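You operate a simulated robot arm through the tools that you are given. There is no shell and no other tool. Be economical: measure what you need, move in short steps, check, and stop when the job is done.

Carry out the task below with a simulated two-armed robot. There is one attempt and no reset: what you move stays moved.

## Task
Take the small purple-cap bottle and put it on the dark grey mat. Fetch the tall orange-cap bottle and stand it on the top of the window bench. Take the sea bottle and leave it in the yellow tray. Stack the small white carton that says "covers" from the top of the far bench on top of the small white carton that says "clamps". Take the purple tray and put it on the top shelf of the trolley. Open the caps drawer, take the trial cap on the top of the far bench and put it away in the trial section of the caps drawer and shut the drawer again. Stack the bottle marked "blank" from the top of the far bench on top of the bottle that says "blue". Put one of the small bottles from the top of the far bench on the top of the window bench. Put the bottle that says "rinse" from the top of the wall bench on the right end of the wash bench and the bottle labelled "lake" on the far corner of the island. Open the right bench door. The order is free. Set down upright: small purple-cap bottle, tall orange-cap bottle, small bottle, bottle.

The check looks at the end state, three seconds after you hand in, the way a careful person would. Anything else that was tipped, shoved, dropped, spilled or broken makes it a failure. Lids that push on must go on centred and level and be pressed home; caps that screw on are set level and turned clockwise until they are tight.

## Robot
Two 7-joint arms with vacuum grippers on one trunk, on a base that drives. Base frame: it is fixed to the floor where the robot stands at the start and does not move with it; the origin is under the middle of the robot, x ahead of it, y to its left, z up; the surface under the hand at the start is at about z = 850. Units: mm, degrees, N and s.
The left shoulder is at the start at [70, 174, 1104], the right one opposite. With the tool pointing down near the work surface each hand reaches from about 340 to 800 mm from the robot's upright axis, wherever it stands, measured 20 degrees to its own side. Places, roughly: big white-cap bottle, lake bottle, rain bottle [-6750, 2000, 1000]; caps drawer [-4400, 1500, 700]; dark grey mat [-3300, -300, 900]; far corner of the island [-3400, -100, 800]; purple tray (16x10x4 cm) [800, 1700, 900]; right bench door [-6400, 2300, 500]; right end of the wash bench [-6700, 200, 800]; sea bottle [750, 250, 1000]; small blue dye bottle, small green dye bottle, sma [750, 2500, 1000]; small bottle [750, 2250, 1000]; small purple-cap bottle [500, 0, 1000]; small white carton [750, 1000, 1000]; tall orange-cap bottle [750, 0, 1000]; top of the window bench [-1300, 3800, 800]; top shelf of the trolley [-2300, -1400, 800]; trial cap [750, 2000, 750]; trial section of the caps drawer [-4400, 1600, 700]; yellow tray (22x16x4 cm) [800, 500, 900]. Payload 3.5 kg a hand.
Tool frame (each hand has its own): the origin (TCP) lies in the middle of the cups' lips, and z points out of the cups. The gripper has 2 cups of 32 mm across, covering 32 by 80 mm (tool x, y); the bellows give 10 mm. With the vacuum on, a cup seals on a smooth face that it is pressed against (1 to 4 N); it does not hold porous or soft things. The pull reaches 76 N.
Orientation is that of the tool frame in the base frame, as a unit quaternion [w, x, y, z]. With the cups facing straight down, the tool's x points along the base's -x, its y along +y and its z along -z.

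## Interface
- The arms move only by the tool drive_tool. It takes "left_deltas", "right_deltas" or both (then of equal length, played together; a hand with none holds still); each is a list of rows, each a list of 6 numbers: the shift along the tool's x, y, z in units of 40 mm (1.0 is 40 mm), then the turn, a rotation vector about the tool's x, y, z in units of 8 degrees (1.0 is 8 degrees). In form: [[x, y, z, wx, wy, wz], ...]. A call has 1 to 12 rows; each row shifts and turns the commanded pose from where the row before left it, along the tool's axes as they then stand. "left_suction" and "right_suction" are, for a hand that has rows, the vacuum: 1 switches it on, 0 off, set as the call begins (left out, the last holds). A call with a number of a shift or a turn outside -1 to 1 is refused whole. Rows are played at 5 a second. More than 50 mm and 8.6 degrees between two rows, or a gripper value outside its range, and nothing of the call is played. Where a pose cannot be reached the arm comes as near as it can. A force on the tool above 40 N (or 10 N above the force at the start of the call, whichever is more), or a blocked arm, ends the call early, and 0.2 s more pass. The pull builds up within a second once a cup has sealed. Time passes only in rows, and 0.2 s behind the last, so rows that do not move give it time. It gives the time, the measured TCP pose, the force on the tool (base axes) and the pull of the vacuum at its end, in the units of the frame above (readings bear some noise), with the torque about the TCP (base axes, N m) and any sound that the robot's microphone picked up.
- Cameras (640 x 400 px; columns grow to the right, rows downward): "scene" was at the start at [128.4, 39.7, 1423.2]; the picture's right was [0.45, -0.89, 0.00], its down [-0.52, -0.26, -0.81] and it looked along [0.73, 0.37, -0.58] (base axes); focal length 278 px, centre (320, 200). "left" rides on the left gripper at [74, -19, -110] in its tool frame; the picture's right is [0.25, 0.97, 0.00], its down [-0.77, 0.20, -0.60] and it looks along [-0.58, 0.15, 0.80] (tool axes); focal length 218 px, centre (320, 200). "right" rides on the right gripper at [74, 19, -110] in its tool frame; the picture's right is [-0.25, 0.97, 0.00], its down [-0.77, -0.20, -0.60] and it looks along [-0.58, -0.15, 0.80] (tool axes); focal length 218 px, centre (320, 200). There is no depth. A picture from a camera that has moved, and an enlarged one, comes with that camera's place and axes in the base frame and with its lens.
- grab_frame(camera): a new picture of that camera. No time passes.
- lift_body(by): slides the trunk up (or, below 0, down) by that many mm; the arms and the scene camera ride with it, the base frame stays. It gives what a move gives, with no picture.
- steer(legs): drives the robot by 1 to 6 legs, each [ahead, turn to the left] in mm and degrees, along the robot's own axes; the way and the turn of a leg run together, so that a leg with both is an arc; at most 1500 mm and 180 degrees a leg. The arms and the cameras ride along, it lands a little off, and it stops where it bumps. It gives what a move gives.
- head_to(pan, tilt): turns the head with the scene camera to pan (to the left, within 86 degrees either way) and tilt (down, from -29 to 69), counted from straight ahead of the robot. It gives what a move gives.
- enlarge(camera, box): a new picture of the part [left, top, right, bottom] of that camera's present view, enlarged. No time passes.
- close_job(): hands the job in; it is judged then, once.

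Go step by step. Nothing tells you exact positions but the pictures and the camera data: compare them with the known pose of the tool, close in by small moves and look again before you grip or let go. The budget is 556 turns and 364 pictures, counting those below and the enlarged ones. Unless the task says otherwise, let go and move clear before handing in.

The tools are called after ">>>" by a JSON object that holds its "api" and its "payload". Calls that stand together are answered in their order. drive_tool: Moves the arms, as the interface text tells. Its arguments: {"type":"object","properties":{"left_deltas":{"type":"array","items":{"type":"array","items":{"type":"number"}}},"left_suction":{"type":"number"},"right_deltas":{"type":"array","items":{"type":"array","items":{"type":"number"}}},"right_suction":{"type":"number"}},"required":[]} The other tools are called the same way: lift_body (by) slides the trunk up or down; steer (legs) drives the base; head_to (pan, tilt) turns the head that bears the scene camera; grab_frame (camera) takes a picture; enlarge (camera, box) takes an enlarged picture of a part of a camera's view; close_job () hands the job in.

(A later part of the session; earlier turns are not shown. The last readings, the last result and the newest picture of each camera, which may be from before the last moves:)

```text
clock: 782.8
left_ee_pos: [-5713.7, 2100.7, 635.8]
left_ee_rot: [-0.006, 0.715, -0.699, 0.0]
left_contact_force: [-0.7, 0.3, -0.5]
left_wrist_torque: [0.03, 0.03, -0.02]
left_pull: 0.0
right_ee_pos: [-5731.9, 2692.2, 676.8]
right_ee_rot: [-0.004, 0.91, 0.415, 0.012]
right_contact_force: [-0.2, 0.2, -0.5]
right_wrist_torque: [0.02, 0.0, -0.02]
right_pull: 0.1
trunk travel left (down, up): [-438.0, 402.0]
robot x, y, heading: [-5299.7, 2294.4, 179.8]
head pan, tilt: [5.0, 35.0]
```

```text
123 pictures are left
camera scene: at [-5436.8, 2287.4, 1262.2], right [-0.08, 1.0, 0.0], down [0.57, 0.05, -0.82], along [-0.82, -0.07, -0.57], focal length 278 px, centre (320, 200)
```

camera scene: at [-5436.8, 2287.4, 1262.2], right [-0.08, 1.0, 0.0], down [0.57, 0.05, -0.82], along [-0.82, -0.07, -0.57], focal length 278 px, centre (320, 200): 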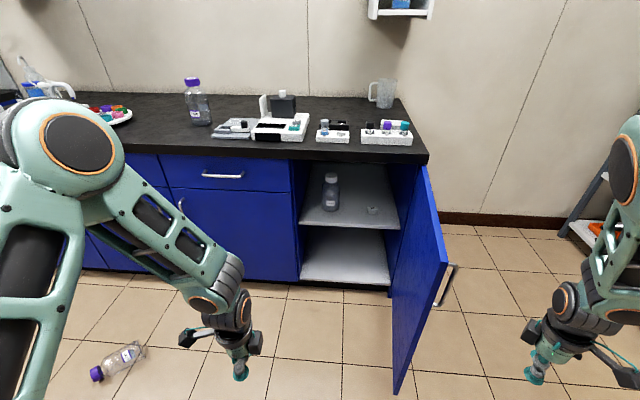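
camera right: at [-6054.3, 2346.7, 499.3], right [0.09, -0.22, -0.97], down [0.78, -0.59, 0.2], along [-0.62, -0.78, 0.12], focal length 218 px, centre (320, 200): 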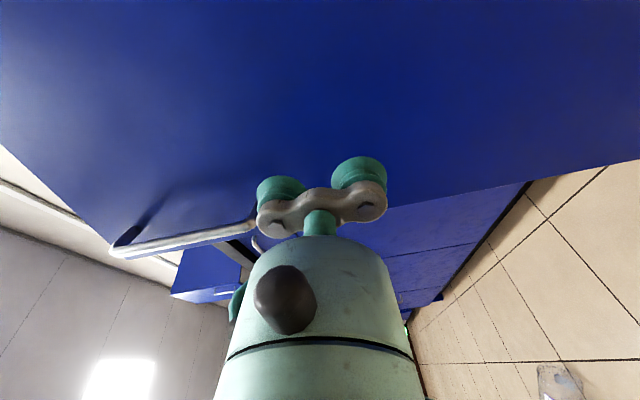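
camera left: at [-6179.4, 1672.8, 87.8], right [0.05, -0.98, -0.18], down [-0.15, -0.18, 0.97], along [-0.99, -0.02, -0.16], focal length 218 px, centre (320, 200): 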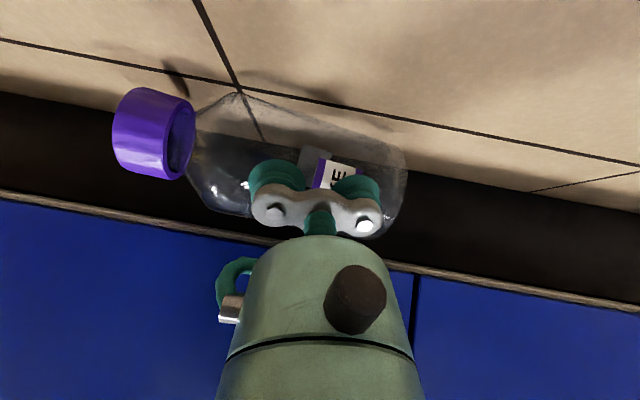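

The door is open about 85°. Lake lies from base [-6010, 1430] to cap [-5891, 1330]; I move to pick it from above with the left hand.

>>> {"api": "steer", "payload": {"legs": [[0, 90], [694, 0], [0, -90], [170, 0]]}}

>>> {"api": "drive_tool", "payload": {"left_deltas": [[0, 0, 0, 0, 0, -0.98], [0, 0, 0, 0, 0, -0.98], [0, 0, 0, 0, 0, -0.98], [0, 0, 0, 0, 0, -0.98], [0, 0, 0, 0, 0, -0.98], [0, 0, 0, 0, 0, -0.98], [0, 0, 0, 0, 0, -0.98], [0, 0, 0, 0, 0, -0.98], [0, 0, 0, 0, 0, -0.98], [0, 0, 0, 0, 0, -0.98], [0, 0, 0, 0, 0, -0.98], [0, 0, 0, 0, 0, -0.98]]}}

>>> {"api": "lift_body", "payload": {"by": -320}}

>>> {"api": "head_to", "payload": {"pan": 20, "tilt": 50}}

>>> {"api": "grab_frame", "payload": {"camera": "scene"}}

>>> {"api": "grab_frame", "payload": {"camera": "left"}}

```text
clock: 784.7
left_ee_pos: [-5600.3, 1949.5, 635.0]
left_ee_rot: [-0.006, 0.843, -0.538, -0.002]
left_contact_force: [-0.4, -0.6, -0.4]
left_wrist_torque: [0.05, -0.04, 0.0]
left_pull: 0.0
right_ee_pos: [-5852.2, 2482.0, 675.3]
right_ee_rot: [-0.002, 0.804, 0.594, 0.017]
right_contact_force: [0.2, -0.1, 0.2]
right_wrist_torque: [0.01, 0.04, 0.02]
right_pull: 0.0
trunk travel left (down, up): [-438.0, 402.0]
robot x, y, heading: [-5296.1, 2291.9, -156.6]
head pan, tilt: [5.0, 35.0]
stopped in leg 1: the robot was blocked; the commanded pose is now the measured one
```

```text
clock: 787.3
left_ee_pos: [-5601.1, 1950.9, 634.6]
left_ee_rot: [-0.005, 0.968, 0.251, 0.004]
left_contact_force: [0.4, 0.0, -1.3]
left_wrist_torque: [-0.04, -0.02, -0.05]
left_pull: 0.0
right_ee_pos: [-5852.7, 2483.0, 675.4]
right_ee_rot: [-0.001, 0.804, 0.594, 0.017]
right_contact_force: [0.4, 0.3, -0.4]
right_wrist_torque: [-0.02, -0.02, -0.03]
right_pull: 0.1
trunk travel left (down, up): [-438.0, 402.0]
robot x, y, heading: [-5297.5, 2293.3, -156.4]
head pan, tilt: [5.0, 35.0]
```

```text
clock: 790.4
left_ee_pos: [-5599.2, 1951.3, 316.4]
left_ee_rot: [-0.004, 0.968, 0.25, 0.005]
left_contact_force: [-0.5, -0.6, 0.1]
left_wrist_torque: [-0.03, -0.02, 0.0]
left_pull: 0.1
right_ee_pos: [-5851.1, 2483.2, 354.7]
right_ee_rot: [-0.002, 0.804, 0.595, 0.016]
right_contact_force: [-0.2, 0.3, -0.4]
right_wrist_torque: [0.0, 0.01, 0.01]
right_pull: 0.0
trunk travel left (down, up): [-118.0, 722.0]
robot x, y, heading: [-5299.3, 2297.9, -156.6]
head pan, tilt: [5.0, 35.0]
```

```text
clock: 791.2
left_ee_pos: [-5599.9, 1951.3, 315.4]
left_ee_rot: [-0.004, 0.968, 0.249, 0.005]
left_contact_force: [-0.4, -0.2, -0.1]
left_wrist_torque: [0.0, -0.02, 0.0]
left_pull: 0.0
right_ee_pos: [-5852.3, 2483.7, 355.5]
right_ee_rot: [-0.002, 0.804, 0.594, 0.017]
right_contact_force: [0.6, 0.2, 0.3]
right_wrist_torque: [-0.01, -0.02, -0.02]
right_pull: 0.1
trunk travel left (down, up): [-118.0, 722.0]
robot x, y, heading: [-5298.5, 2293.6, -156.7]
head pan, tilt: [20.0, 50.0]
```

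```text
122 pictures are left
camera scene: at [-5402.0, 2222.0, 920.4], right [-0.69, 0.73, 0.0], down [0.56, 0.53, -0.64], along [-0.47, -0.44, -0.77], focal length 278 px, centre (320, 200)
```

scene: 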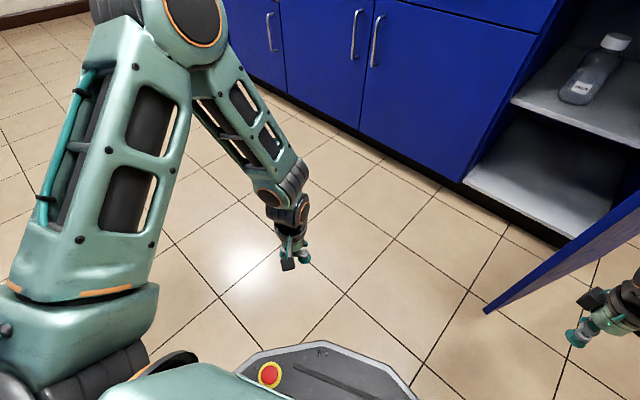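

```text
121 pictures are left
camera left: at [-5545.4, 2002.3, 425.6], right [0.69, -0.72, 0.0], down [-0.58, -0.56, 0.59], along [-0.43, -0.41, -0.8], focal length 218 px, centre (320, 200)
```

left: 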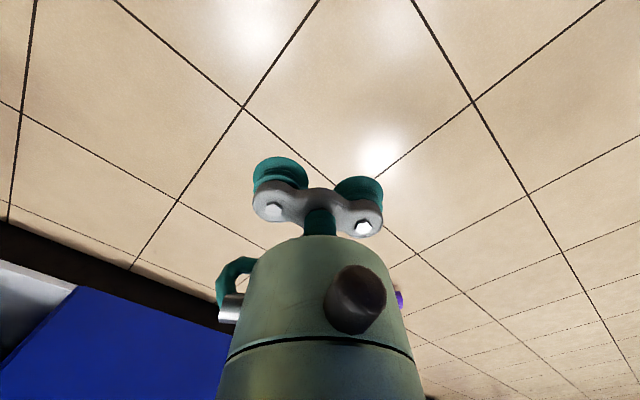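

The right hand brushed the open door on that turn; it is now at about 67°, still open. I turn back, go further from the door and then turn.

>>> {"api": "steer", "payload": {"legs": [[0, -23], [-230, 0], [0, 90], [694, 0], [0, -90], [400, 0]]}}

>>> {"api": "grab_frame", "payload": {"camera": "scene"}}

>>> {"api": "grab_frame", "payload": {"camera": "left"}}

```text
clock: 807.3
left_ee_pos: [-5867.7, 1391.6, 314.6]
left_ee_rot: [-0.004, 0.998, 0.058, 0.005]
left_contact_force: [-0.3, 0.1, 0.3]
left_wrist_torque: [0.01, 0.01, -0.01]
left_pull: 0.0
right_ee_pos: [-5898.9, 1980.2, 354.9]
right_ee_rot: [0.001, 0.904, 0.426, 0.017]
right_contact_force: [0.0, -0.5, 0.5]
right_wrist_torque: [-0.01, -0.04, -0.01]
right_pull: 0.0
trunk travel left (down, up): [-118.0, 722.0]
robot x, y, heading: [-5459.7, 1597.2, -178.9]
head pan, tilt: [20.0, 50.0]
```

```text
120 pictures are left
camera scene: at [-5581.5, 1566.5, 920.3], right [-0.36, 0.93, 0.0], down [0.71, 0.28, -0.64], along [-0.6, -0.23, -0.77], focal length 278 px, centre (320, 200)
```

scene: 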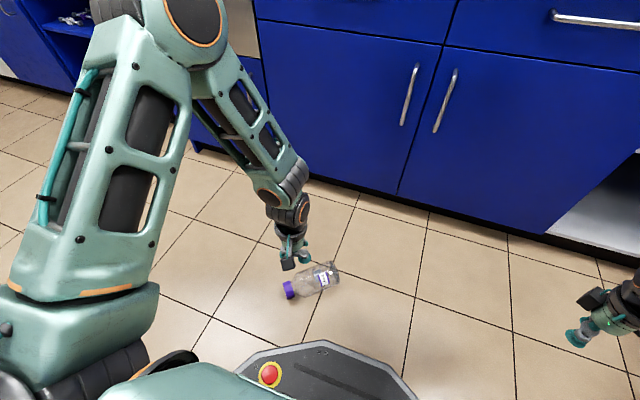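

```text
119 pictures are left
camera left: at [-5797.7, 1417.9, 425.6], right [0.36, -0.93, 0.0], down [-0.75, -0.29, 0.59], along [-0.56, -0.21, -0.8], focal length 218 px, centre (320, 200)
```

left: 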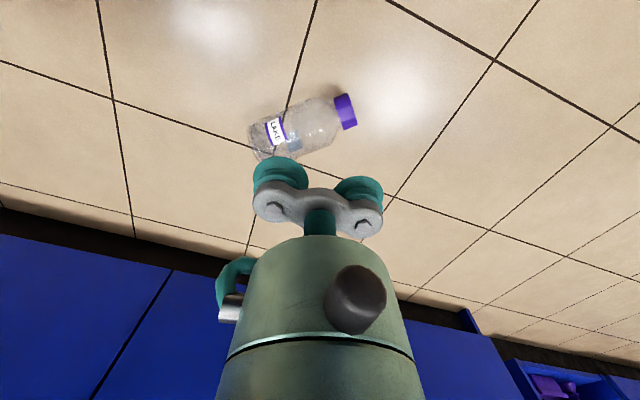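

>>> {"api": "drive_tool", "payload": {"left_deltas": [[0, 0, 0, 0, 0, -0.8], [0, 0, 0, 0, 0, -0.8], [0, 0, 0, 0, 0, -0.8], [0, 0, 0, 0, 0, -0.8], [0, 0, 0, 0, 0, -0.8], [-0.48, -0.92, 0, 0, 0, 0], [-0.48, -0.92, 0, 0, 0, 0], [0, 0, 1, 0, 0, 0], [0, 0, 1, 0, 0, 0], [0, 0, 1, 0, 0, 0], [0, 0, 0.8, 0, 0, 0]]}}

>>> {"api": "grab_frame", "payload": {"camera": "left"}}

>>> {"api": "enlarge", "payload": {"camera": "scene", "box": [240, 200, 400, 320]}}

```text
clock: 809.7
left_ee_pos: [-5943.0, 1425.3, 163.3]
left_ee_rot: [-0.002, 0.944, 0.33, 0.006]
left_contact_force: [-0.1, -0.3, 0.1]
left_wrist_torque: [0.0, 0.02, 0.02]
left_pull: 0.0
right_ee_pos: [-5898.7, 1979.4, 353.8]
right_ee_rot: [0.002, 0.904, 0.427, 0.017]
right_contact_force: [0.1, -0.4, 0.0]
right_wrist_torque: [-0.02, -0.02, 0.02]
right_pull: 0.0
trunk travel left (down, up): [-118.0, 722.0]
robot x, y, heading: [-5459.0, 1593.9, -178.7]
head pan, tilt: [20.0, 50.0]
```

```text
118 pictures are left
camera left: at [-5898.2, 1485.6, 272.8], right [0.8, -0.6, 0.0], down [-0.48, -0.64, 0.59], along [-0.35, -0.48, -0.8], focal length 218 px, centre (320, 200)
```

left: 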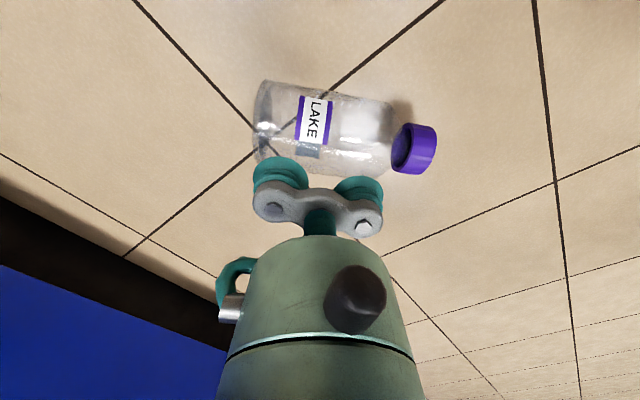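

```text
3.33 times, centred on (320, 260) of scene
camera zoom: at [-5581.5, 1566.6, 920.4], right [-0.36, 0.93, 0.0], down [0.71, 0.28, -0.64], along [-0.6, -0.23, -0.77], focal length 925 px, centre (320, 0)
```

zoom: 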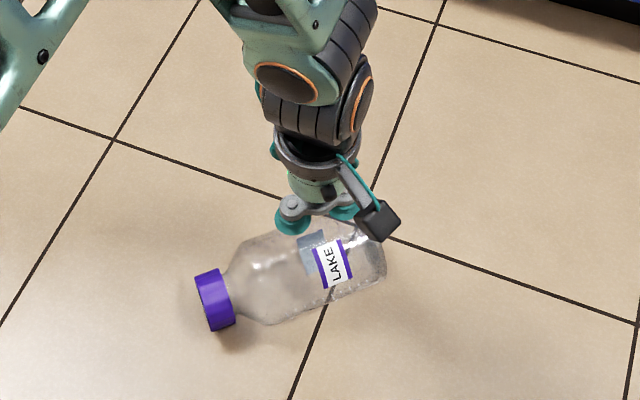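

>>> {"api": "drive_tool", "payload": {"left_deltas": [[-0.12, 0, 0.8, 0, 0, -0.35], [0, 0, 0.8, 0, 0, 0], [0, 0, 0, 0, 0, 0]]}}

>>> {"api": "enlarge", "payload": {"camera": "left", "box": [200, 60, 460, 250]}}

```text
clock: 810.5
left_ee_pos: [-5947.7, 1422.4, 97.5]
left_ee_rot: [-0.002, 0.935, 0.354, 0.005]
left_contact_force: [0.1, -0.5, 0.7]
left_wrist_torque: [-0.01, -0.01, 0.0]
left_pull: 0.0
right_ee_pos: [-5898.2, 1979.3, 353.3]
right_ee_rot: [0.001, 0.904, 0.427, 0.018]
right_contact_force: [0.2, -0.7, 1.1]
right_wrist_torque: [0.01, 0.02, -0.02]
right_pull: 0.0
trunk travel left (down, up): [-118.0, 722.0]
robot x, y, heading: [-5459.8, 1594.7, -178.8]
head pan, tilt: [20.0, 50.0]
```

```text
2.11 times, centred on (330, 155) of left
camera zoom: at [-5904.5, 1485.3, 208.0], right [0.83, -0.56, 0.0], down [-0.45, -0.67, 0.59], along [-0.33, -0.49, -0.8], focal length 460 px, centre (299, 295)
```

zoom: 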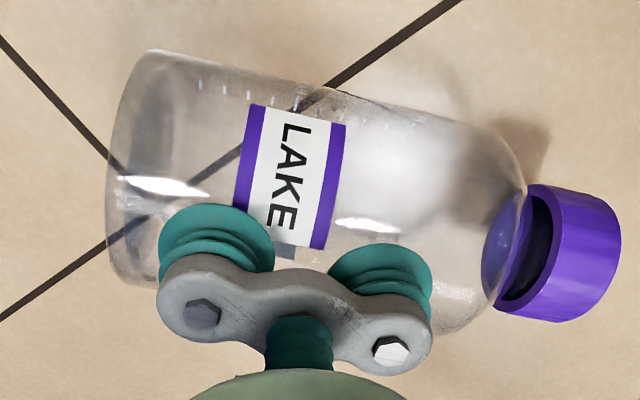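

>>> {"api": "drive_tool", "payload": {"left_deltas": [[0, 0, 0.4, 0, 0, 0], [0, 0, 0.15, 0, 0, 0], [0, 0, 0.1, 0, 0, 0], [0, 0, 0.08, 0, 0, 0], [0, 0, 0, 0, 0, 0], [0, 0, 0, 0, 0, 0]], "left_suction": 1}}

```text
clock: 811.2
left_ee_pos: [-5947.9, 1421.3, 81.6]
left_ee_rot: [-0.002, 0.935, 0.354, 0.003]
left_contact_force: [5.9, -3.8, 28.8]
left_wrist_torque: [-0.24, 0.1, -0.35]
left_pull: 75.7
right_ee_pos: [-5897.8, 1978.4, 355.6]
right_ee_rot: [0.002, 0.904, 0.428, 0.015]
right_contact_force: [0.4, 0.0, 0.1]
right_wrist_torque: [0.01, 0.01, 0.03]
right_pull: 0.0
trunk travel left (down, up): [-118.0, 722.0]
robot x, y, heading: [-5458.0, 1594.2, -178.5]
head pan, tilt: [20.0, 50.0]
stopped in row 3 (left hand): the force on the tool passed its limit at 48 N (the readings are from after the stop); the commanded pose is now the measured one
```

Both cups sealed. I lift gently.

>>> {"api": "drive_tool", "payload": {"left_deltas": [[0, 0, -0.12, 0, 0, 0], [0, 0, -0.2, 0, 0, 0], [0, 0, -0.3, 0, 0, 0], [0, 0, -0.5, 0, 0, 0], [0, 0, -0.6, 0, 0, 0], [0, 0, -0.6, 0, 0, 0], [0, 0, -0.6, 0, 0, 0], [0, 0, -0.6, 0, 0, 0], [0, 0, -0.6, 0, 0, 0]]}}

>>> {"api": "lift_body", "payload": {"by": 400}}

>>> {"api": "grab_frame", "payload": {"camera": "scene"}}

```text
clock: 813.2
left_ee_pos: [-5948.1, 1423.3, 244.1]
left_ee_rot: [-0.002, 0.935, 0.355, 0.005]
left_contact_force: [0.2, -0.4, -3.6]
left_wrist_torque: [0.02, 0.08, 0.01]
left_pull: 75.9
right_ee_pos: [-5898.5, 1978.7, 354.9]
right_ee_rot: [0.001, 0.904, 0.427, 0.017]
right_contact_force: [0.2, 0.8, 0.2]
right_wrist_torque: [-0.01, 0.0, 0.03]
right_pull: 0.1
trunk travel left (down, up): [-118.0, 722.0]
robot x, y, heading: [-5458.8, 1595.2, -178.8]
head pan, tilt: [20.0, 50.0]
```

```text
clock: 817.0
left_ee_pos: [-5949.0, 1422.6, 642.9]
left_ee_rot: [-0.002, 0.935, 0.354, 0.004]
left_contact_force: [-0.1, 0.2, -2.7]
left_wrist_torque: [-0.01, 0.06, 0.0]
left_pull: 75.6
right_ee_pos: [-5899.1, 1978.9, 753.5]
right_ee_rot: [0.002, 0.904, 0.427, 0.017]
right_contact_force: [-0.1, 0.2, 0.2]
right_wrist_torque: [0.01, -0.03, -0.02]
right_pull: 0.2
trunk travel left (down, up): [-518.0, 322.0]
robot x, y, heading: [-5460.5, 1596.0, -178.7]
head pan, tilt: [20.0, 50.0]
```

```text
115 pictures are left
camera scene: at [-5581.7, 1566.5, 1320.3], right [-0.36, 0.93, 0.0], down [0.71, 0.28, -0.64], along [-0.6, -0.23, -0.77], focal length 278 px, centre (320, 200)
```

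scene: 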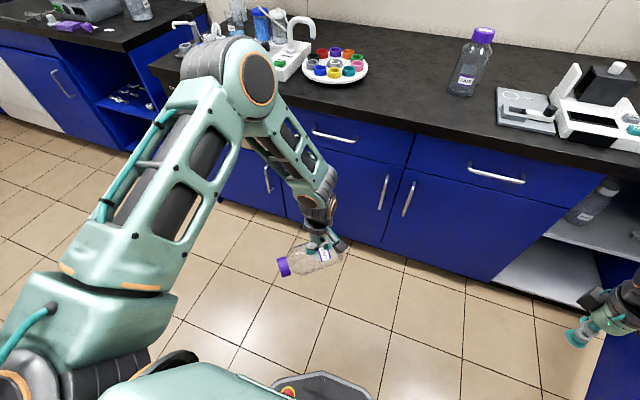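

I bring the bottle upright: yaw to neutral, pitch the hand forward, then roll it.

>>> {"api": "drive_tool", "payload": {"left_deltas": [[0, 0, 0, 0, 0, 0.74], [0, 0, 0, 0, 0, 0.74], [0, 0, 0, 0, 0, 0.74], [0, 0, 0, 0, 0, 0.74], [0, 0, 0, 0, 0, 0.74], [0, 0, 0, 0, 0, 0.74], [0, 0, 0, 0, 0, 0.74], [-0.7, 0, 0, 0, 0, 0], [-0.7, 0, 0, 0, 0, 0], [-0.7, 0, 0, 0, 0, 0]]}}

>>> {"api": "drive_tool", "payload": {"left_deltas": [[0, 0, 0, 0, -0.94, 0], [0, 0, 0, 0, -0.94, 0], [0, 0, 0, 0, -0.94, 0], [0, 0, 0, 0, -0.94, 0], [0, 0, 0, 0, -0.94, 0], [0, 0, 0, 0, -0.94, 0], [0, 0, 0, 0, -0.94, 0], [0, 0, 0, 0, -0.94, 0], [0, 0, 0, 0, -0.94, 0], [0, 0, 0, 0, -0.94, 0], [0, 0, 0, 0, -0.94, 0], [0, 0, 0, 0, -0.91, 0]]}}

>>> {"api": "grab_frame", "payload": {"camera": "scene"}}

```text
clock: 819.2
left_ee_pos: [-6032.0, 1422.8, 644.2]
left_ee_rot: [-0.003, 1.0, 0.001, 0.006]
left_contact_force: [-0.3, -0.9, -2.8]
left_wrist_torque: [0.07, 0.03, 0.03]
left_pull: 75.7
right_ee_pos: [-5899.6, 1978.9, 753.6]
right_ee_rot: [0.003, 0.904, 0.427, 0.017]
right_contact_force: [-0.6, -1.1, 0.3]
right_wrist_torque: [0.0, -0.01, 0.03]
right_pull: 0.1
trunk travel left (down, up): [-518.0, 322.0]
robot x, y, heading: [-5461.5, 1594.8, -179.2]
head pan, tilt: [20.0, 50.0]
```

```text
clock: 821.8
left_ee_pos: [-6032.6, 1421.3, 643.0]
left_ee_rot: [-0.002, 0.709, 0.002, -0.705]
left_contact_force: [-0.2, -0.2, -3.5]
left_wrist_torque: [0.08, -0.12, 0.01]
left_pull: 75.5
right_ee_pos: [-5900.2, 1978.4, 754.3]
right_ee_rot: [0.002, 0.904, 0.427, 0.017]
right_contact_force: [0.1, 0.4, 1.0]
right_wrist_torque: [-0.02, 0.01, 0.02]
right_pull: 0.1
trunk travel left (down, up): [-518.0, 322.0]
robot x, y, heading: [-5456.5, 1593.1, -179.0]
head pan, tilt: [20.0, 50.0]
```

```text
114 pictures are left
camera scene: at [-5581.9, 1566.2, 1320.3], right [-0.36, 0.93, 0.0], down [0.71, 0.28, -0.64], along [-0.6, -0.23, -0.77], focal length 278 px, centre (320, 200)
```

scene: 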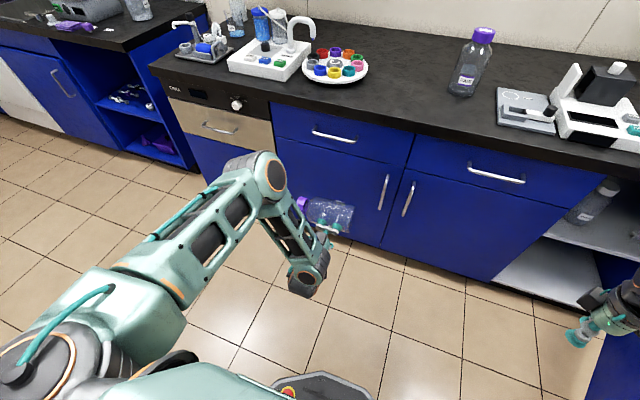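

Horizontal now. Roll the cap up.

>>> {"api": "drive_tool", "payload": {"left_deltas": [[0, 0, 0, 0, 0, 0.94], [0, 0, 0, 0, 0, 0.94], [0, 0, 0, 0, 0, 0.94], [0, 0, 0, 0, 0, 0.94], [0, 0, 0, 0, 0, 0.94], [0, 0, 0, 0, 0, 0.94], [0, 0, 0, 0, 0, 0.94], [0, 0, 0, 0, 0, 0.94], [0, 0, 0, 0, 0, 0.94], [0, 0, 0, 0, 0, 0.94], [0, 0, 0, 0, 0, 0.94], [0, 0, 0, 0, 0, 0.91]]}}

>>> {"api": "grab_frame", "payload": {"camera": "scene"}}

```text
clock: 824.4
left_ee_pos: [-6032.3, 1421.9, 642.2]
left_ee_rot: [0.497, 0.503, -0.501, -0.499]
left_contact_force: [0.1, 0.7, -3.4]
left_wrist_torque: [0.02, -0.13, -0.06]
left_pull: 75.0
right_ee_pos: [-5898.4, 1978.5, 754.3]
right_ee_rot: [0.001, 0.904, 0.427, 0.017]
right_contact_force: [-0.4, 0.6, 0.3]
right_wrist_torque: [-0.05, -0.01, -0.02]
right_pull: 0.0
trunk travel left (down, up): [-518.0, 322.0]
robot x, y, heading: [-5461.8, 1595.4, -178.9]
head pan, tilt: [20.0, 50.0]
```

```text
113 pictures are left
camera scene: at [-5581.6, 1566.3, 1320.3], right [-0.36, 0.93, 0.0], down [0.71, 0.28, -0.64], along [-0.6, -0.23, -0.77], focal length 278 px, centre (320, 200)
```

scene: 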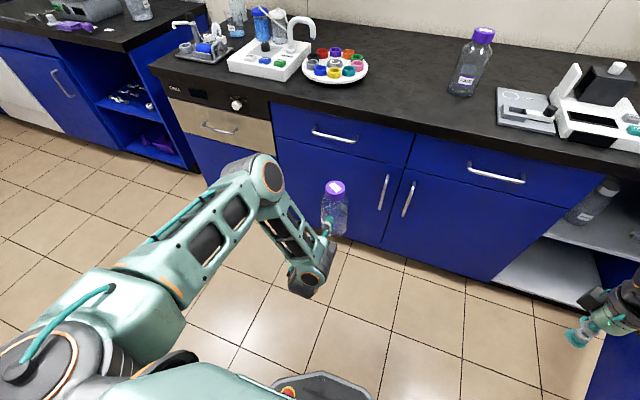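

LAKE is upright and held by both cups. I tuck the right hand to the side and raise the trunk for the drive to the island.

>>> {"api": "drive_tool", "payload": {"right_deltas": [[0.885, 0.45, 0, 0, 0, 0], [0.885, 0.45, 0, 0, 0, 0], [0.885, 0.45, 0, 0, 0, 0], [0.885, 0.45, 0, 0, 0, 0], [0.885, 0.45, 0, 0, 0, 0], [0.885, 0.45, 0, 0, 0, 0]]}}

>>> {"api": "lift_body", "payload": {"by": 310}}

>>> {"api": "steer", "payload": {"legs": [[-150, 0], [0, -30], [0, -30], [0, -31]]}}

```text
clock: 825.8
left_ee_pos: [-6030.4, 1421.8, 642.8]
left_ee_rot: [0.497, 0.503, -0.5, -0.5]
left_contact_force: [0.7, -0.1, -3.8]
left_wrist_torque: [-0.02, -0.17, -0.06]
left_pull: 75.8
right_ee_pos: [-5680.0, 2075.1, 763.4]
right_ee_rot: [0.002, 0.904, 0.427, 0.015]
right_contact_force: [0.3, 0.4, -0.5]
right_wrist_torque: [-0.02, 0.03, -0.02]
right_pull: 0.1
trunk travel left (down, up): [-518.0, 322.0]
robot x, y, heading: [-5459.3, 1595.0, -179.0]
head pan, tilt: [20.0, 50.0]
```

```text
clock: 828.9
left_ee_pos: [-6032.5, 1422.0, 953.2]
left_ee_rot: [0.497, 0.504, -0.5, -0.499]
left_contact_force: [0.1, 0.1, -3.7]
left_wrist_torque: [0.0, -0.14, -0.08]
left_pull: 75.0
right_ee_pos: [-5681.8, 2074.2, 1073.3]
right_ee_rot: [0.002, 0.904, 0.427, 0.017]
right_contact_force: [-0.2, 0.6, 0.5]
right_wrist_torque: [-0.02, 0.04, -0.01]
right_pull: 0.2
trunk travel left (down, up): [-828.0, 12.0]
robot x, y, heading: [-5458.9, 1591.6, -179.2]
head pan, tilt: [20.0, 50.0]
```

```text
clock: 834.7
left_ee_pos: [-5476.1, 2172.7, 952.7]
left_ee_rot: [0.008, 0.002, 0.71, 0.704]
left_contact_force: [-0.5, -0.3, -3.6]
left_wrist_torque: [-0.15, 0.05, -0.05]
left_pull: 75.5
right_ee_pos: [-4828.7, 1811.9, 1073.4]
right_ee_rot: [0.013, 0.939, -0.344, 0.011]
right_contact_force: [-0.6, -0.2, 0.1]
right_wrist_torque: [0.01, -0.01, 0.0]
right_pull: 0.0
trunk travel left (down, up): [-828.0, 12.0]
robot x, y, heading: [-5314.1, 1598.8, 90.4]
head pan, tilt: [20.0, 50.0]
```

>>> {"api": "steer", "payload": {"legs": [[600, 0], [550, 0], [0, -25], [0, -25], [0, -23.4]]}}

>>> {"api": "head_to", "payload": {"pan": 0, "tilt": 25}}

>>> {"api": "grab_frame", "payload": {"camera": "scene"}}

```text
clock: 844.7
left_ee_pos: [-4818.4, 3079.6, 952.1]
left_ee_rot: [0.425, 0.425, 0.569, 0.561]
left_contact_force: [-0.4, 0.1, -3.4]
left_wrist_torque: [0.01, 0.13, -0.06]
left_pull: 75.4
right_ee_pos: [-4975.4, 2355.6, 1071.9]
right_ee_rot: [-0.017, -0.549, 0.836, -0.001]
right_contact_force: [0.1, -0.4, -0.4]
right_wrist_torque: [0.01, -0.02, -0.01]
right_pull: 0.2
trunk travel left (down, up): [-828.0, 12.0]
robot x, y, heading: [-5323.4, 2753.7, 17.3]
head pan, tilt: [20.0, 50.0]
```

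```text
clock: 845.5
left_ee_pos: [-4818.8, 3078.9, 952.9]
left_ee_rot: [0.426, 0.425, 0.569, 0.561]
left_contact_force: [-0.1, 0.5, -4.3]
left_wrist_torque: [0.02, 0.16, -0.07]
left_pull: 75.3
right_ee_pos: [-4975.4, 2355.8, 1072.9]
right_ee_rot: [-0.017, -0.549, 0.835, -0.001]
right_contact_force: [0.9, -0.7, -0.3]
right_wrist_torque: [-0.02, 0.0, -0.02]
right_pull: 0.1
trunk travel left (down, up): [-828.0, 12.0]
robot x, y, heading: [-5324.3, 2754.0, 17.4]
head pan, tilt: [0.0, 25.0]
```

```text
112 pictures are left
camera scene: at [-5185.0, 2796.1, 1667.8], right [0.3, -0.95, 0.0], down [-0.4, -0.13, -0.91], along [0.86, 0.27, -0.42], focal length 278 px, centre (320, 200)
```

scene: 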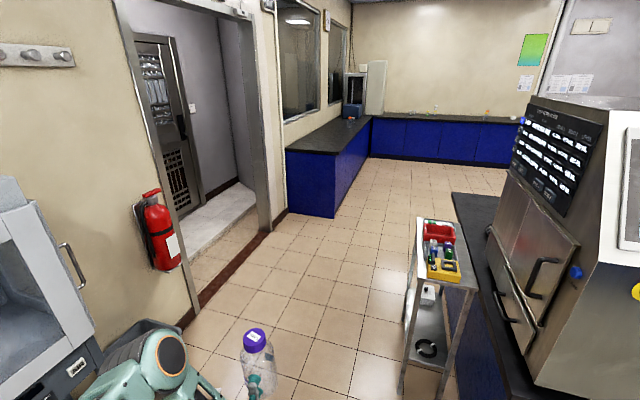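

>>> {"api": "steer", "payload": {"legs": [[750, 0], [730, 0], [0, -17.4], [1000, 0]]}}

>>> {"api": "grab_frame", "payload": {"camera": "scene"}}

```text
clock: 858.9
left_ee_pos: [-2343.8, 3337.7, 954.0]
left_ee_rot: [0.504, 0.505, 0.499, 0.491]
left_contact_force: [0.1, 0.3, -3.6]
left_wrist_torque: [0.07, 0.21, -0.06]
left_pull: 75.7
right_ee_pos: [-2708.1, 2692.1, 1073.6]
right_ee_rot: [-0.016, -0.418, 0.908, 0.001]
right_contact_force: [-0.4, -0.5, 0.3]
right_wrist_torque: [0.01, -0.01, 0.02]
right_pull: 0.1
trunk travel left (down, up): [-828.0, 12.0]
robot x, y, heading: [-2918.9, 3179.0, 0.1]
head pan, tilt: [0.0, 25.0]
```

```text
111 pictures are left
camera scene: at [-2777.7, 3175.7, 1667.9], right [0.0, -1.0, 0.0], down [-0.42, 0.0, -0.91], along [0.91, 0.0, -0.42], focal length 278 px, centre (320, 200)
```

scene: 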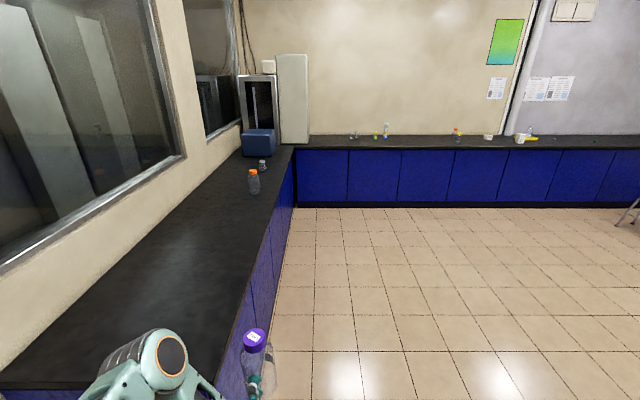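

>>> {"api": "steer", "payload": {"legs": [[0, -30], [0, -30], [1100, 0], [0, -30], [1100, 0], [1095, 0]]}}

>>> {"api": "steer", "payload": {"legs": [[0, -30], [0, -30], [0, -30]]}}

>>> {"api": "head_to", "payload": {"pan": 10, "tilt": 30}}

>>> {"api": "grab_frame", "payload": {"camera": "scene"}}

```text
clock: 879.4
left_ee_pos: [-2209.4, -537.4, 953.0]
left_ee_rot: [0.704, 0.71, -0.004, -0.009]
left_contact_force: [-0.3, -0.7, -3.7]
left_wrist_torque: [0.21, -0.09, -0.02]
left_pull: 74.7
right_ee_pos: [-2856.5, -172.5, 1073.3]
right_ee_rot: [-0.01, 0.346, 0.938, 0.014]
right_contact_force: [0.5, 0.8, 0.4]
right_wrist_torque: [-0.01, 0.0, 0.03]
right_pull: 0.0
trunk travel left (down, up): [-828.0, 12.0]
robot x, y, heading: [-2369.9, 36.7, -89.9]
head pan, tilt: [0.0, 25.0]
```

```text
clock: 884.2
left_ee_pos: [-2949.8, -120.1, 951.8]
left_ee_rot: [-0.49, -0.498, 0.506, 0.506]
left_contact_force: [0.5, -0.6, -3.0]
left_wrist_torque: [-0.05, -0.2, 0.0]
left_pull: 75.9
right_ee_pos: [-2581.4, 524.6, 1072.4]
right_ee_rot: [0.001, 0.909, 0.416, 0.018]
right_contact_force: [-0.7, 0.4, 0.4]
right_wrist_torque: [0.0, 0.0, 0.01]
right_pull: 0.0
trunk travel left (down, up): [-828.0, 12.0]
robot x, y, heading: [-2368.8, 37.4, 179.7]
head pan, tilt: [0.0, 25.0]
```

```text
clock: 884.9
left_ee_pos: [-2949.3, -120.6, 953.5]
left_ee_rot: [-0.491, -0.498, 0.507, 0.505]
left_contact_force: [-1.0, -0.2, -2.7]
left_wrist_torque: [-0.08, -0.26, 0.0]
left_pull: 75.7
right_ee_pos: [-2581.8, 524.6, 1073.3]
right_ee_rot: [0.002, 0.909, 0.416, 0.017]
right_contact_force: [0.0, 0.0, -0.3]
right_wrist_torque: [0.02, -0.02, -0.01]
right_pull: 0.0
trunk travel left (down, up): [-828.0, 12.0]
robot x, y, heading: [-2373.8, 38.6, 179.7]
head pan, tilt: [10.0, 30.0]
```

```text
110 pictures are left
camera scene: at [-2512.2, 24.4, 1659.9], right [-0.17, 0.99, 0.0], down [0.49, 0.08, -0.87], along [-0.85, -0.15, -0.5], focal length 278 px, centre (320, 200)
```

scene: 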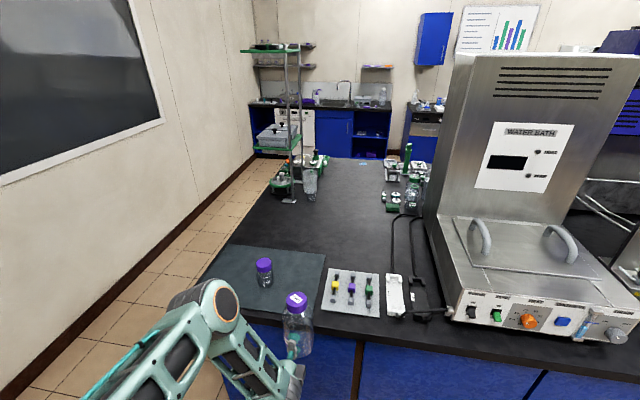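

Everything is in place here. I shift slightly and drive up to the island with the bottle over the free strip beside the mat.

>>> {"api": "drive_tool", "payload": {"left_deltas": [[0.25, 0, 0, 0, 0, 0], [0.25, 0, 0, 0, 0, 0]]}}

>>> {"api": "steer", "payload": {"legs": [[200, 0], [165, 0]]}}

>>> {"api": "head_to", "payload": {"pan": 10, "tilt": 40}}

>>> {"api": "grab_frame", "payload": {"camera": "scene"}}

>>> {"api": "grab_frame", "payload": {"camera": "left"}}

```text
clock: 885.5
left_ee_pos: [-2949.1, -140.4, 951.5]
left_ee_rot: [-0.49, -0.498, 0.506, 0.505]
left_contact_force: [-0.1, 0.2, -3.3]
left_wrist_torque: [-0.08, -0.26, -0.03]
left_pull: 75.5
right_ee_pos: [-2581.7, 524.3, 1072.6]
right_ee_rot: [0.002, 0.909, 0.416, 0.017]
right_contact_force: [0.8, 0.5, -0.1]
right_wrist_torque: [-0.01, 0.01, -0.04]
right_pull: 0.1
trunk travel left (down, up): [-828.0, 12.0]
robot x, y, heading: [-2373.7, 40.4, 179.8]
head pan, tilt: [10.0, 30.0]
```

```text
clock: 888.1
left_ee_pos: [-3314.2, -136.5, 951.0]
left_ee_rot: [-0.49, -0.498, 0.506, 0.506]
left_contact_force: [-0.1, -0.6, -2.5]
left_wrist_torque: [-0.08, -0.2, -0.05]
left_pull: 75.2
right_ee_pos: [-2944.7, 526.5, 1073.0]
right_ee_rot: [0.003, 0.91, 0.415, 0.017]
right_contact_force: [-0.1, 0.0, 0.0]
right_wrist_torque: [-0.01, 0.01, -0.01]
right_pull: 0.1
trunk travel left (down, up): [-828.0, 12.0]
robot x, y, heading: [-2735.7, 36.9, 179.8]
head pan, tilt: [10.0, 30.0]
```

```text
clock: 888.9
left_ee_pos: [-3314.4, -137.8, 951.9]
left_ee_rot: [-0.49, -0.498, 0.506, 0.506]
left_contact_force: [-0.5, 0.7, -3.9]
left_wrist_torque: [-0.09, -0.26, -0.05]
left_pull: 76.3
right_ee_pos: [-2945.1, 526.2, 1073.0]
right_ee_rot: [0.002, 0.909, 0.415, 0.017]
right_contact_force: [-0.1, -0.4, 0.2]
right_wrist_torque: [-0.02, -0.03, -0.03]
right_pull: 0.0
trunk travel left (down, up): [-828.0, 12.0]
robot x, y, heading: [-2736.8, 40.1, 179.8]
head pan, tilt: [10.0, 40.0]
```

```text
109 pictures are left
camera scene: at [-2871.6, 26.8, 1644.5], right [-0.17, 0.99, 0.0], down [0.63, 0.11, -0.77], along [-0.76, -0.13, -0.64], focal length 278 px, centre (320, 200)
```

scene: 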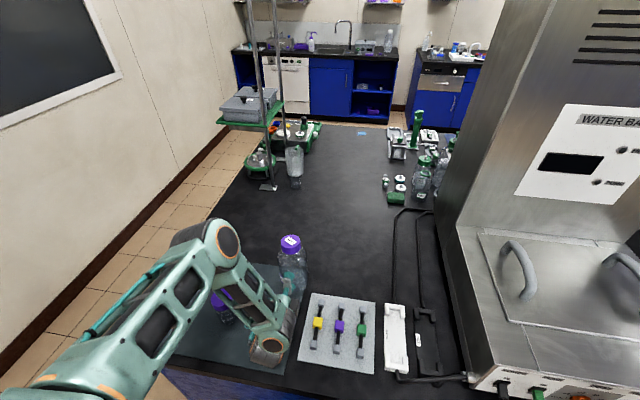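

```text
108 pictures are left
camera left: at [-3205.2, -214.1, 932.0], right [-0.02, -0.26, 0.97], down [0.62, 0.75, 0.21], along [-0.78, 0.6, 0.15], focal length 218 px, centre (320, 200)
```

left: 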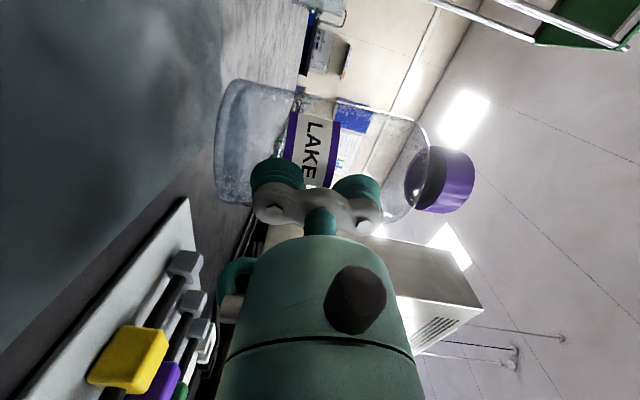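

>>> {"api": "drive_tool", "payload": {"left_deltas": [[0, 0, 0.5, 0, 0, 0], [0, 0, 0.6, 0, 0, 0], [0, 0, 0.6, 0, 0, 0], [0, 0, 0.6, 0, 0, 0], [0, 0, 0.6, 0, 0, 0], [0, 0, 0.55, 0, 0, 0]]}}

>>> {"api": "grab_frame", "payload": {"camera": "scene"}}

```text
clock: 890.3
left_ee_pos: [-3451.5, -133.6, 949.9]
left_ee_rot: [-0.49, -0.498, 0.506, 0.506]
left_contact_force: [-0.2, 0.0, -3.8]
left_wrist_torque: [-0.09, -0.23, 0.0]
left_pull: 75.2
right_ee_pos: [-2946.1, 526.1, 1073.3]
right_ee_rot: [0.002, 0.91, 0.415, 0.017]
right_contact_force: [-0.3, 0.3, 0.4]
right_wrist_torque: [0.01, 0.02, -0.02]
right_pull: 0.0
trunk travel left (down, up): [-828.0, 12.0]
robot x, y, heading: [-2736.6, 40.0, 179.7]
head pan, tilt: [10.0, 40.0]
```

```text
107 pictures are left
camera scene: at [-2871.9, 27.1, 1644.5], right [-0.17, 0.99, 0.0], down [0.63, 0.11, -0.77], along [-0.75, -0.13, -0.64], focal length 278 px, centre (320, 200)
```

scene: 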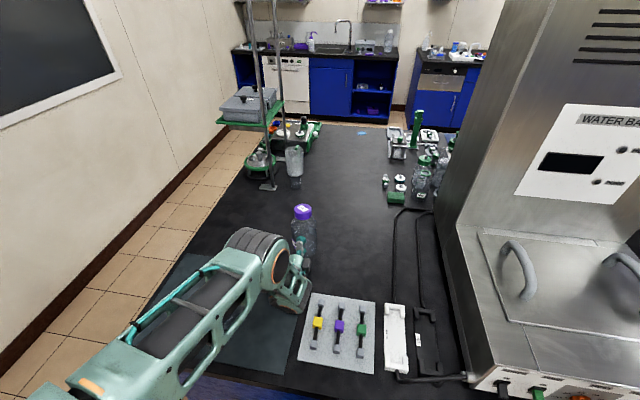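

>>> {"api": "drive_tool", "payload": {"left_deltas": [[0, -0.3, 0, 0, 0, 0], [0, -0.3, 0, 0, 0, 0], [0, -0.15, 0, 0, 0, 0], [0, 0, 0, 0, 0, 0]]}}

>>> {"api": "grab_frame", "payload": {"camera": "left"}}

>>> {"api": "enlarge", "payload": {"camera": "scene", "box": [200, 180, 380, 340]}}

```text
clock: 891.3
left_ee_pos: [-3451.4, -134.0, 920.7]
left_ee_rot: [-0.49, -0.497, 0.506, 0.506]
left_contact_force: [0.0, 0.1, -3.3]
left_wrist_torque: [-0.09, -0.24, -0.06]
left_pull: 75.7
right_ee_pos: [-2946.9, 525.4, 1072.8]
right_ee_rot: [0.002, 0.91, 0.415, 0.018]
right_contact_force: [-0.2, 0.2, 0.1]
right_wrist_torque: [0.01, 0.0, 0.02]
right_pull: 0.0
trunk travel left (down, up): [-828.0, 12.0]
robot x, y, heading: [-2735.9, 39.1, 179.7]
head pan, tilt: [10.0, 40.0]
```

```text
106 pictures are left
camera left: at [-3342.5, -210.5, 900.5], right [-0.02, -0.26, 0.97], down [0.62, 0.75, 0.21], along [-0.78, 0.6, 0.15], focal length 218 px, centre (320, 200)
```

left: 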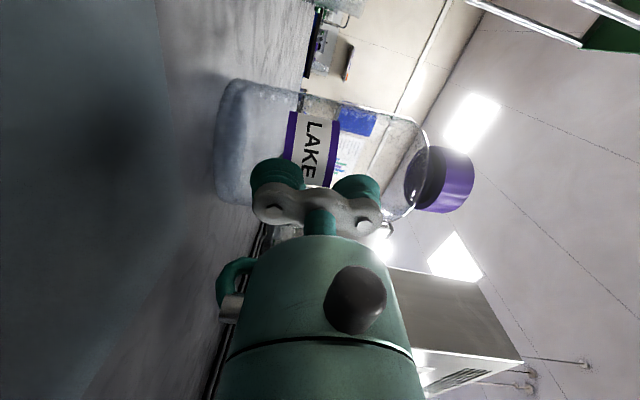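

```text
2.50 times, centred on (290, 260) of scene
camera zoom: at [-2871.5, 26.9, 1644.5], right [-0.17, 0.99, 0.0], down [0.63, 0.11, -0.77], along [-0.75, -0.13, -0.64], focal length 694 px, centre (395, 50)
```

zoom: 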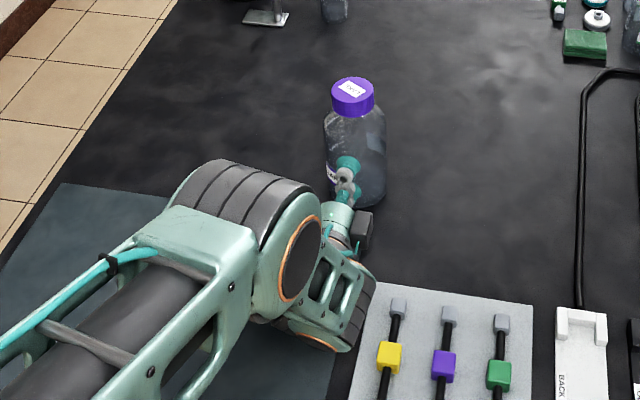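

>>> {"api": "drive_tool", "payload": {"left_deltas": [[0, -0.1, 0, 0, 0, 0], [0, -0.08, 0, 0, 0, 0], [0, -0.08, 0, 0, 0, 0], [0, 0, 0, 0, 0, 0]]}}

```text
clock: 892.3
left_ee_pos: [-3450.5, -134.0, 913.4]
left_ee_rot: [-0.491, -0.496, 0.507, 0.506]
left_contact_force: [3.3, 0.8, 13.3]
left_wrist_torque: [-0.54, 0.38, 0.07]
left_pull: 75.2
right_ee_pos: [-2942.6, 527.1, 1073.2]
right_ee_rot: [0.002, 0.91, 0.415, 0.015]
right_contact_force: [-0.9, 0.2, 0.2]
right_wrist_torque: [-0.04, -0.02, -0.01]
right_pull: 0.0
trunk travel left (down, up): [-828.0, 12.0]
robot x, y, heading: [-2739.2, 41.3, 179.7]
head pan, tilt: [10.0, 40.0]
```

>>> {"api": "drive_tool", "payload": {"left_deltas": [[0, 0.06, 0, 0, 0, 0], [0, 0, 0, 0, 0, 0]]}}

>>> {"api": "grab_frame", "payload": {"camera": "left"}}

```text
clock: 892.9
left_ee_pos: [-3450.5, -133.8, 912.4]
left_ee_rot: [-0.49, -0.498, 0.507, 0.505]
left_contact_force: [2.8, 1.8, 3.7]
left_wrist_torque: [-0.28, 0.08, 0.0]
left_pull: 75.6
right_ee_pos: [-2945.1, 526.6, 1073.4]
right_ee_rot: [0.002, 0.909, 0.416, 0.016]
right_contact_force: [0.3, 0.9, 0.5]
right_wrist_torque: [-0.01, 0.01, 0.0]
right_pull: 0.1
trunk travel left (down, up): [-828.0, 12.0]
robot x, y, heading: [-2737.6, 41.0, 179.9]
head pan, tilt: [10.0, 40.0]
```

```text
104 pictures are left
camera left: at [-3341.3, -210.1, 893.4], right [-0.02, -0.26, 0.97], down [0.62, 0.75, 0.21], along [-0.78, 0.6, 0.15], focal length 218 px, centre (320, 200)
```

left: 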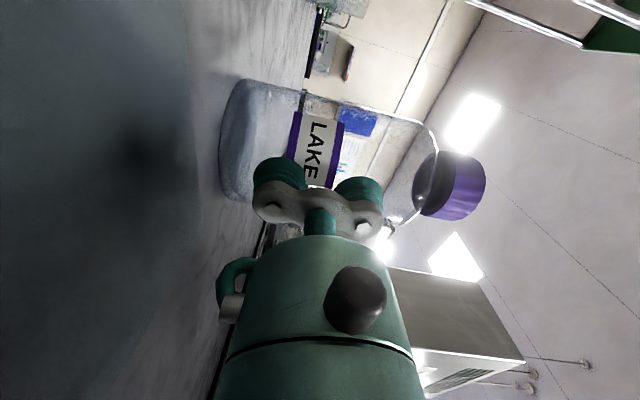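

Standing on the surface. I release and back straight off.

>>> {"api": "drive_tool", "payload": {"left_deltas": [[0, 0, 0, 0, 0, 0], [0, 0, 0, 0, 0, 0], [0, 0, -0.03, 0, 0, 0], [0, 0, -0.1, 0, 0, 0], [0, 0, -0.3, 0, 0, 0], [0, 0, -0.5, 0, 0, 0], [0, 0, -0.6, 0, 0, 0]], "left_suction": 0}}

>>> {"api": "grab_frame", "payload": {"camera": "left"}}

>>> {"api": "enlarge", "payload": {"camera": "scene", "box": [200, 180, 380, 340]}}

```text
clock: 894.5
left_ee_pos: [-3390.3, -137.3, 914.9]
left_ee_rot: [-0.49, -0.497, 0.506, 0.506]
left_contact_force: [-0.3, 0.1, 0.1]
left_wrist_torque: [0.0, 0.02, -0.03]
left_pull: 0.0
right_ee_pos: [-2945.0, 525.1, 1072.9]
right_ee_rot: [0.001, 0.91, 0.415, 0.017]
right_contact_force: [0.6, -0.1, -0.2]
right_wrist_torque: [0.02, 0.02, 0.0]
right_pull: 0.2
trunk travel left (down, up): [-828.0, 12.0]
robot x, y, heading: [-2740.6, 41.0, 179.8]
head pan, tilt: [10.0, 40.0]
```

```text
103 pictures are left
camera left: at [-3281.7, -212.1, 894.0], right [-0.01, -0.26, 0.97], down [0.62, 0.75, 0.21], along [-0.78, 0.6, 0.15], focal length 218 px, centre (320, 200)
```

left: 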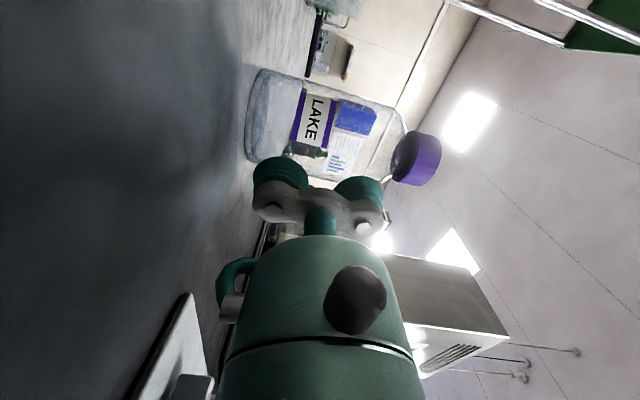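

```text
2.50 times, centred on (290, 260) of scene
camera zoom: at [-2871.0, 26.5, 1644.5], right [-0.17, 0.99, 0.0], down [0.63, 0.11, -0.77], along [-0.76, -0.13, -0.64], focal length 694 px, centre (395, 50)
```

zoom: 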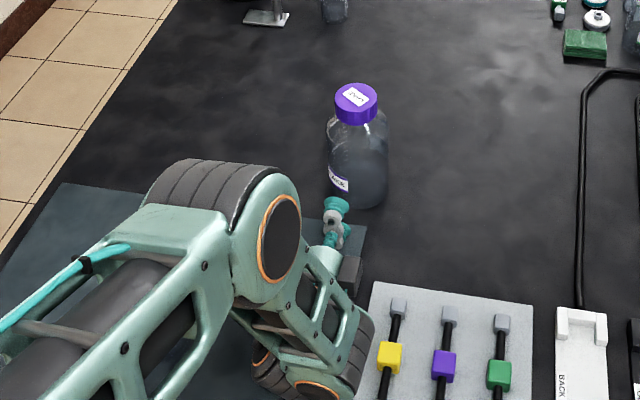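

LAKE stands upright. I raise the hand and back the robot off, then check the island.

>>> {"api": "drive_tool", "payload": {"left_deltas": [[0, 0.5, 0, 0, 0, 0], [0, 0.5, 0, 0, 0, 0]]}}

>>> {"api": "steer", "payload": {"legs": [[-400, 0]]}}

>>> {"api": "grab_frame", "payload": {"camera": "scene"}}

```text
clock: 895.1
left_ee_pos: [-3389.5, -134.7, 954.7]
left_ee_rot: [-0.49, -0.498, 0.506, 0.506]
left_contact_force: [-0.7, -0.3, 0.1]
left_wrist_torque: [-0.02, 0.02, -0.01]
left_pull: 0.1
right_ee_pos: [-2945.2, 525.2, 1073.4]
right_ee_rot: [0.003, 0.91, 0.415, 0.018]
right_contact_force: [0.2, -0.2, -0.2]
right_wrist_torque: [0.01, -0.01, 0.0]
right_pull: 0.1
trunk travel left (down, up): [-828.0, 12.0]
robot x, y, heading: [-2737.0, 40.1, 179.6]
head pan, tilt: [10.0, 40.0]
```

```text
clock: 897.6
left_ee_pos: [-2993.2, -137.5, 952.2]
left_ee_rot: [-0.49, -0.498, 0.507, 0.505]
left_contact_force: [1.0, 0.4, -1.1]
left_wrist_torque: [0.0, -0.01, 0.03]
left_pull: 0.1
right_ee_pos: [-2550.2, 524.7, 1072.8]
right_ee_rot: [0.003, 0.909, 0.417, 0.017]
right_contact_force: [0.1, 0.7, 0.5]
right_wrist_torque: [0.0, 0.0, -0.01]
right_pull: 0.0
trunk travel left (down, up): [-828.0, 12.0]
robot x, y, heading: [-2339.6, 38.1, 179.8]
head pan, tilt: [10.0, 40.0]
```

```text
101 pictures are left
camera scene: at [-2474.2, 25.1, 1644.4], right [-0.17, 0.99, 0.0], down [0.63, 0.11, -0.77], along [-0.75, -0.13, -0.64], focal length 278 px, centre (320, 200)
```

scene: 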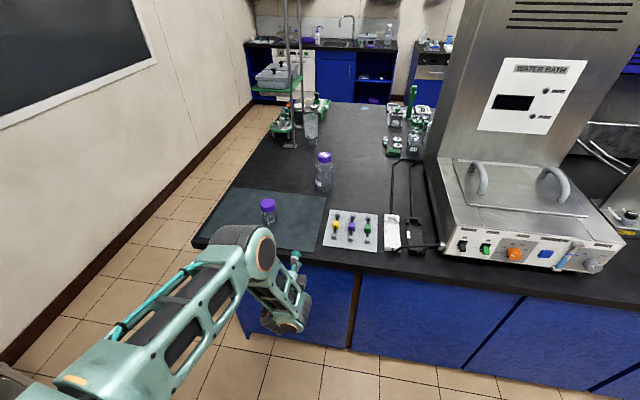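

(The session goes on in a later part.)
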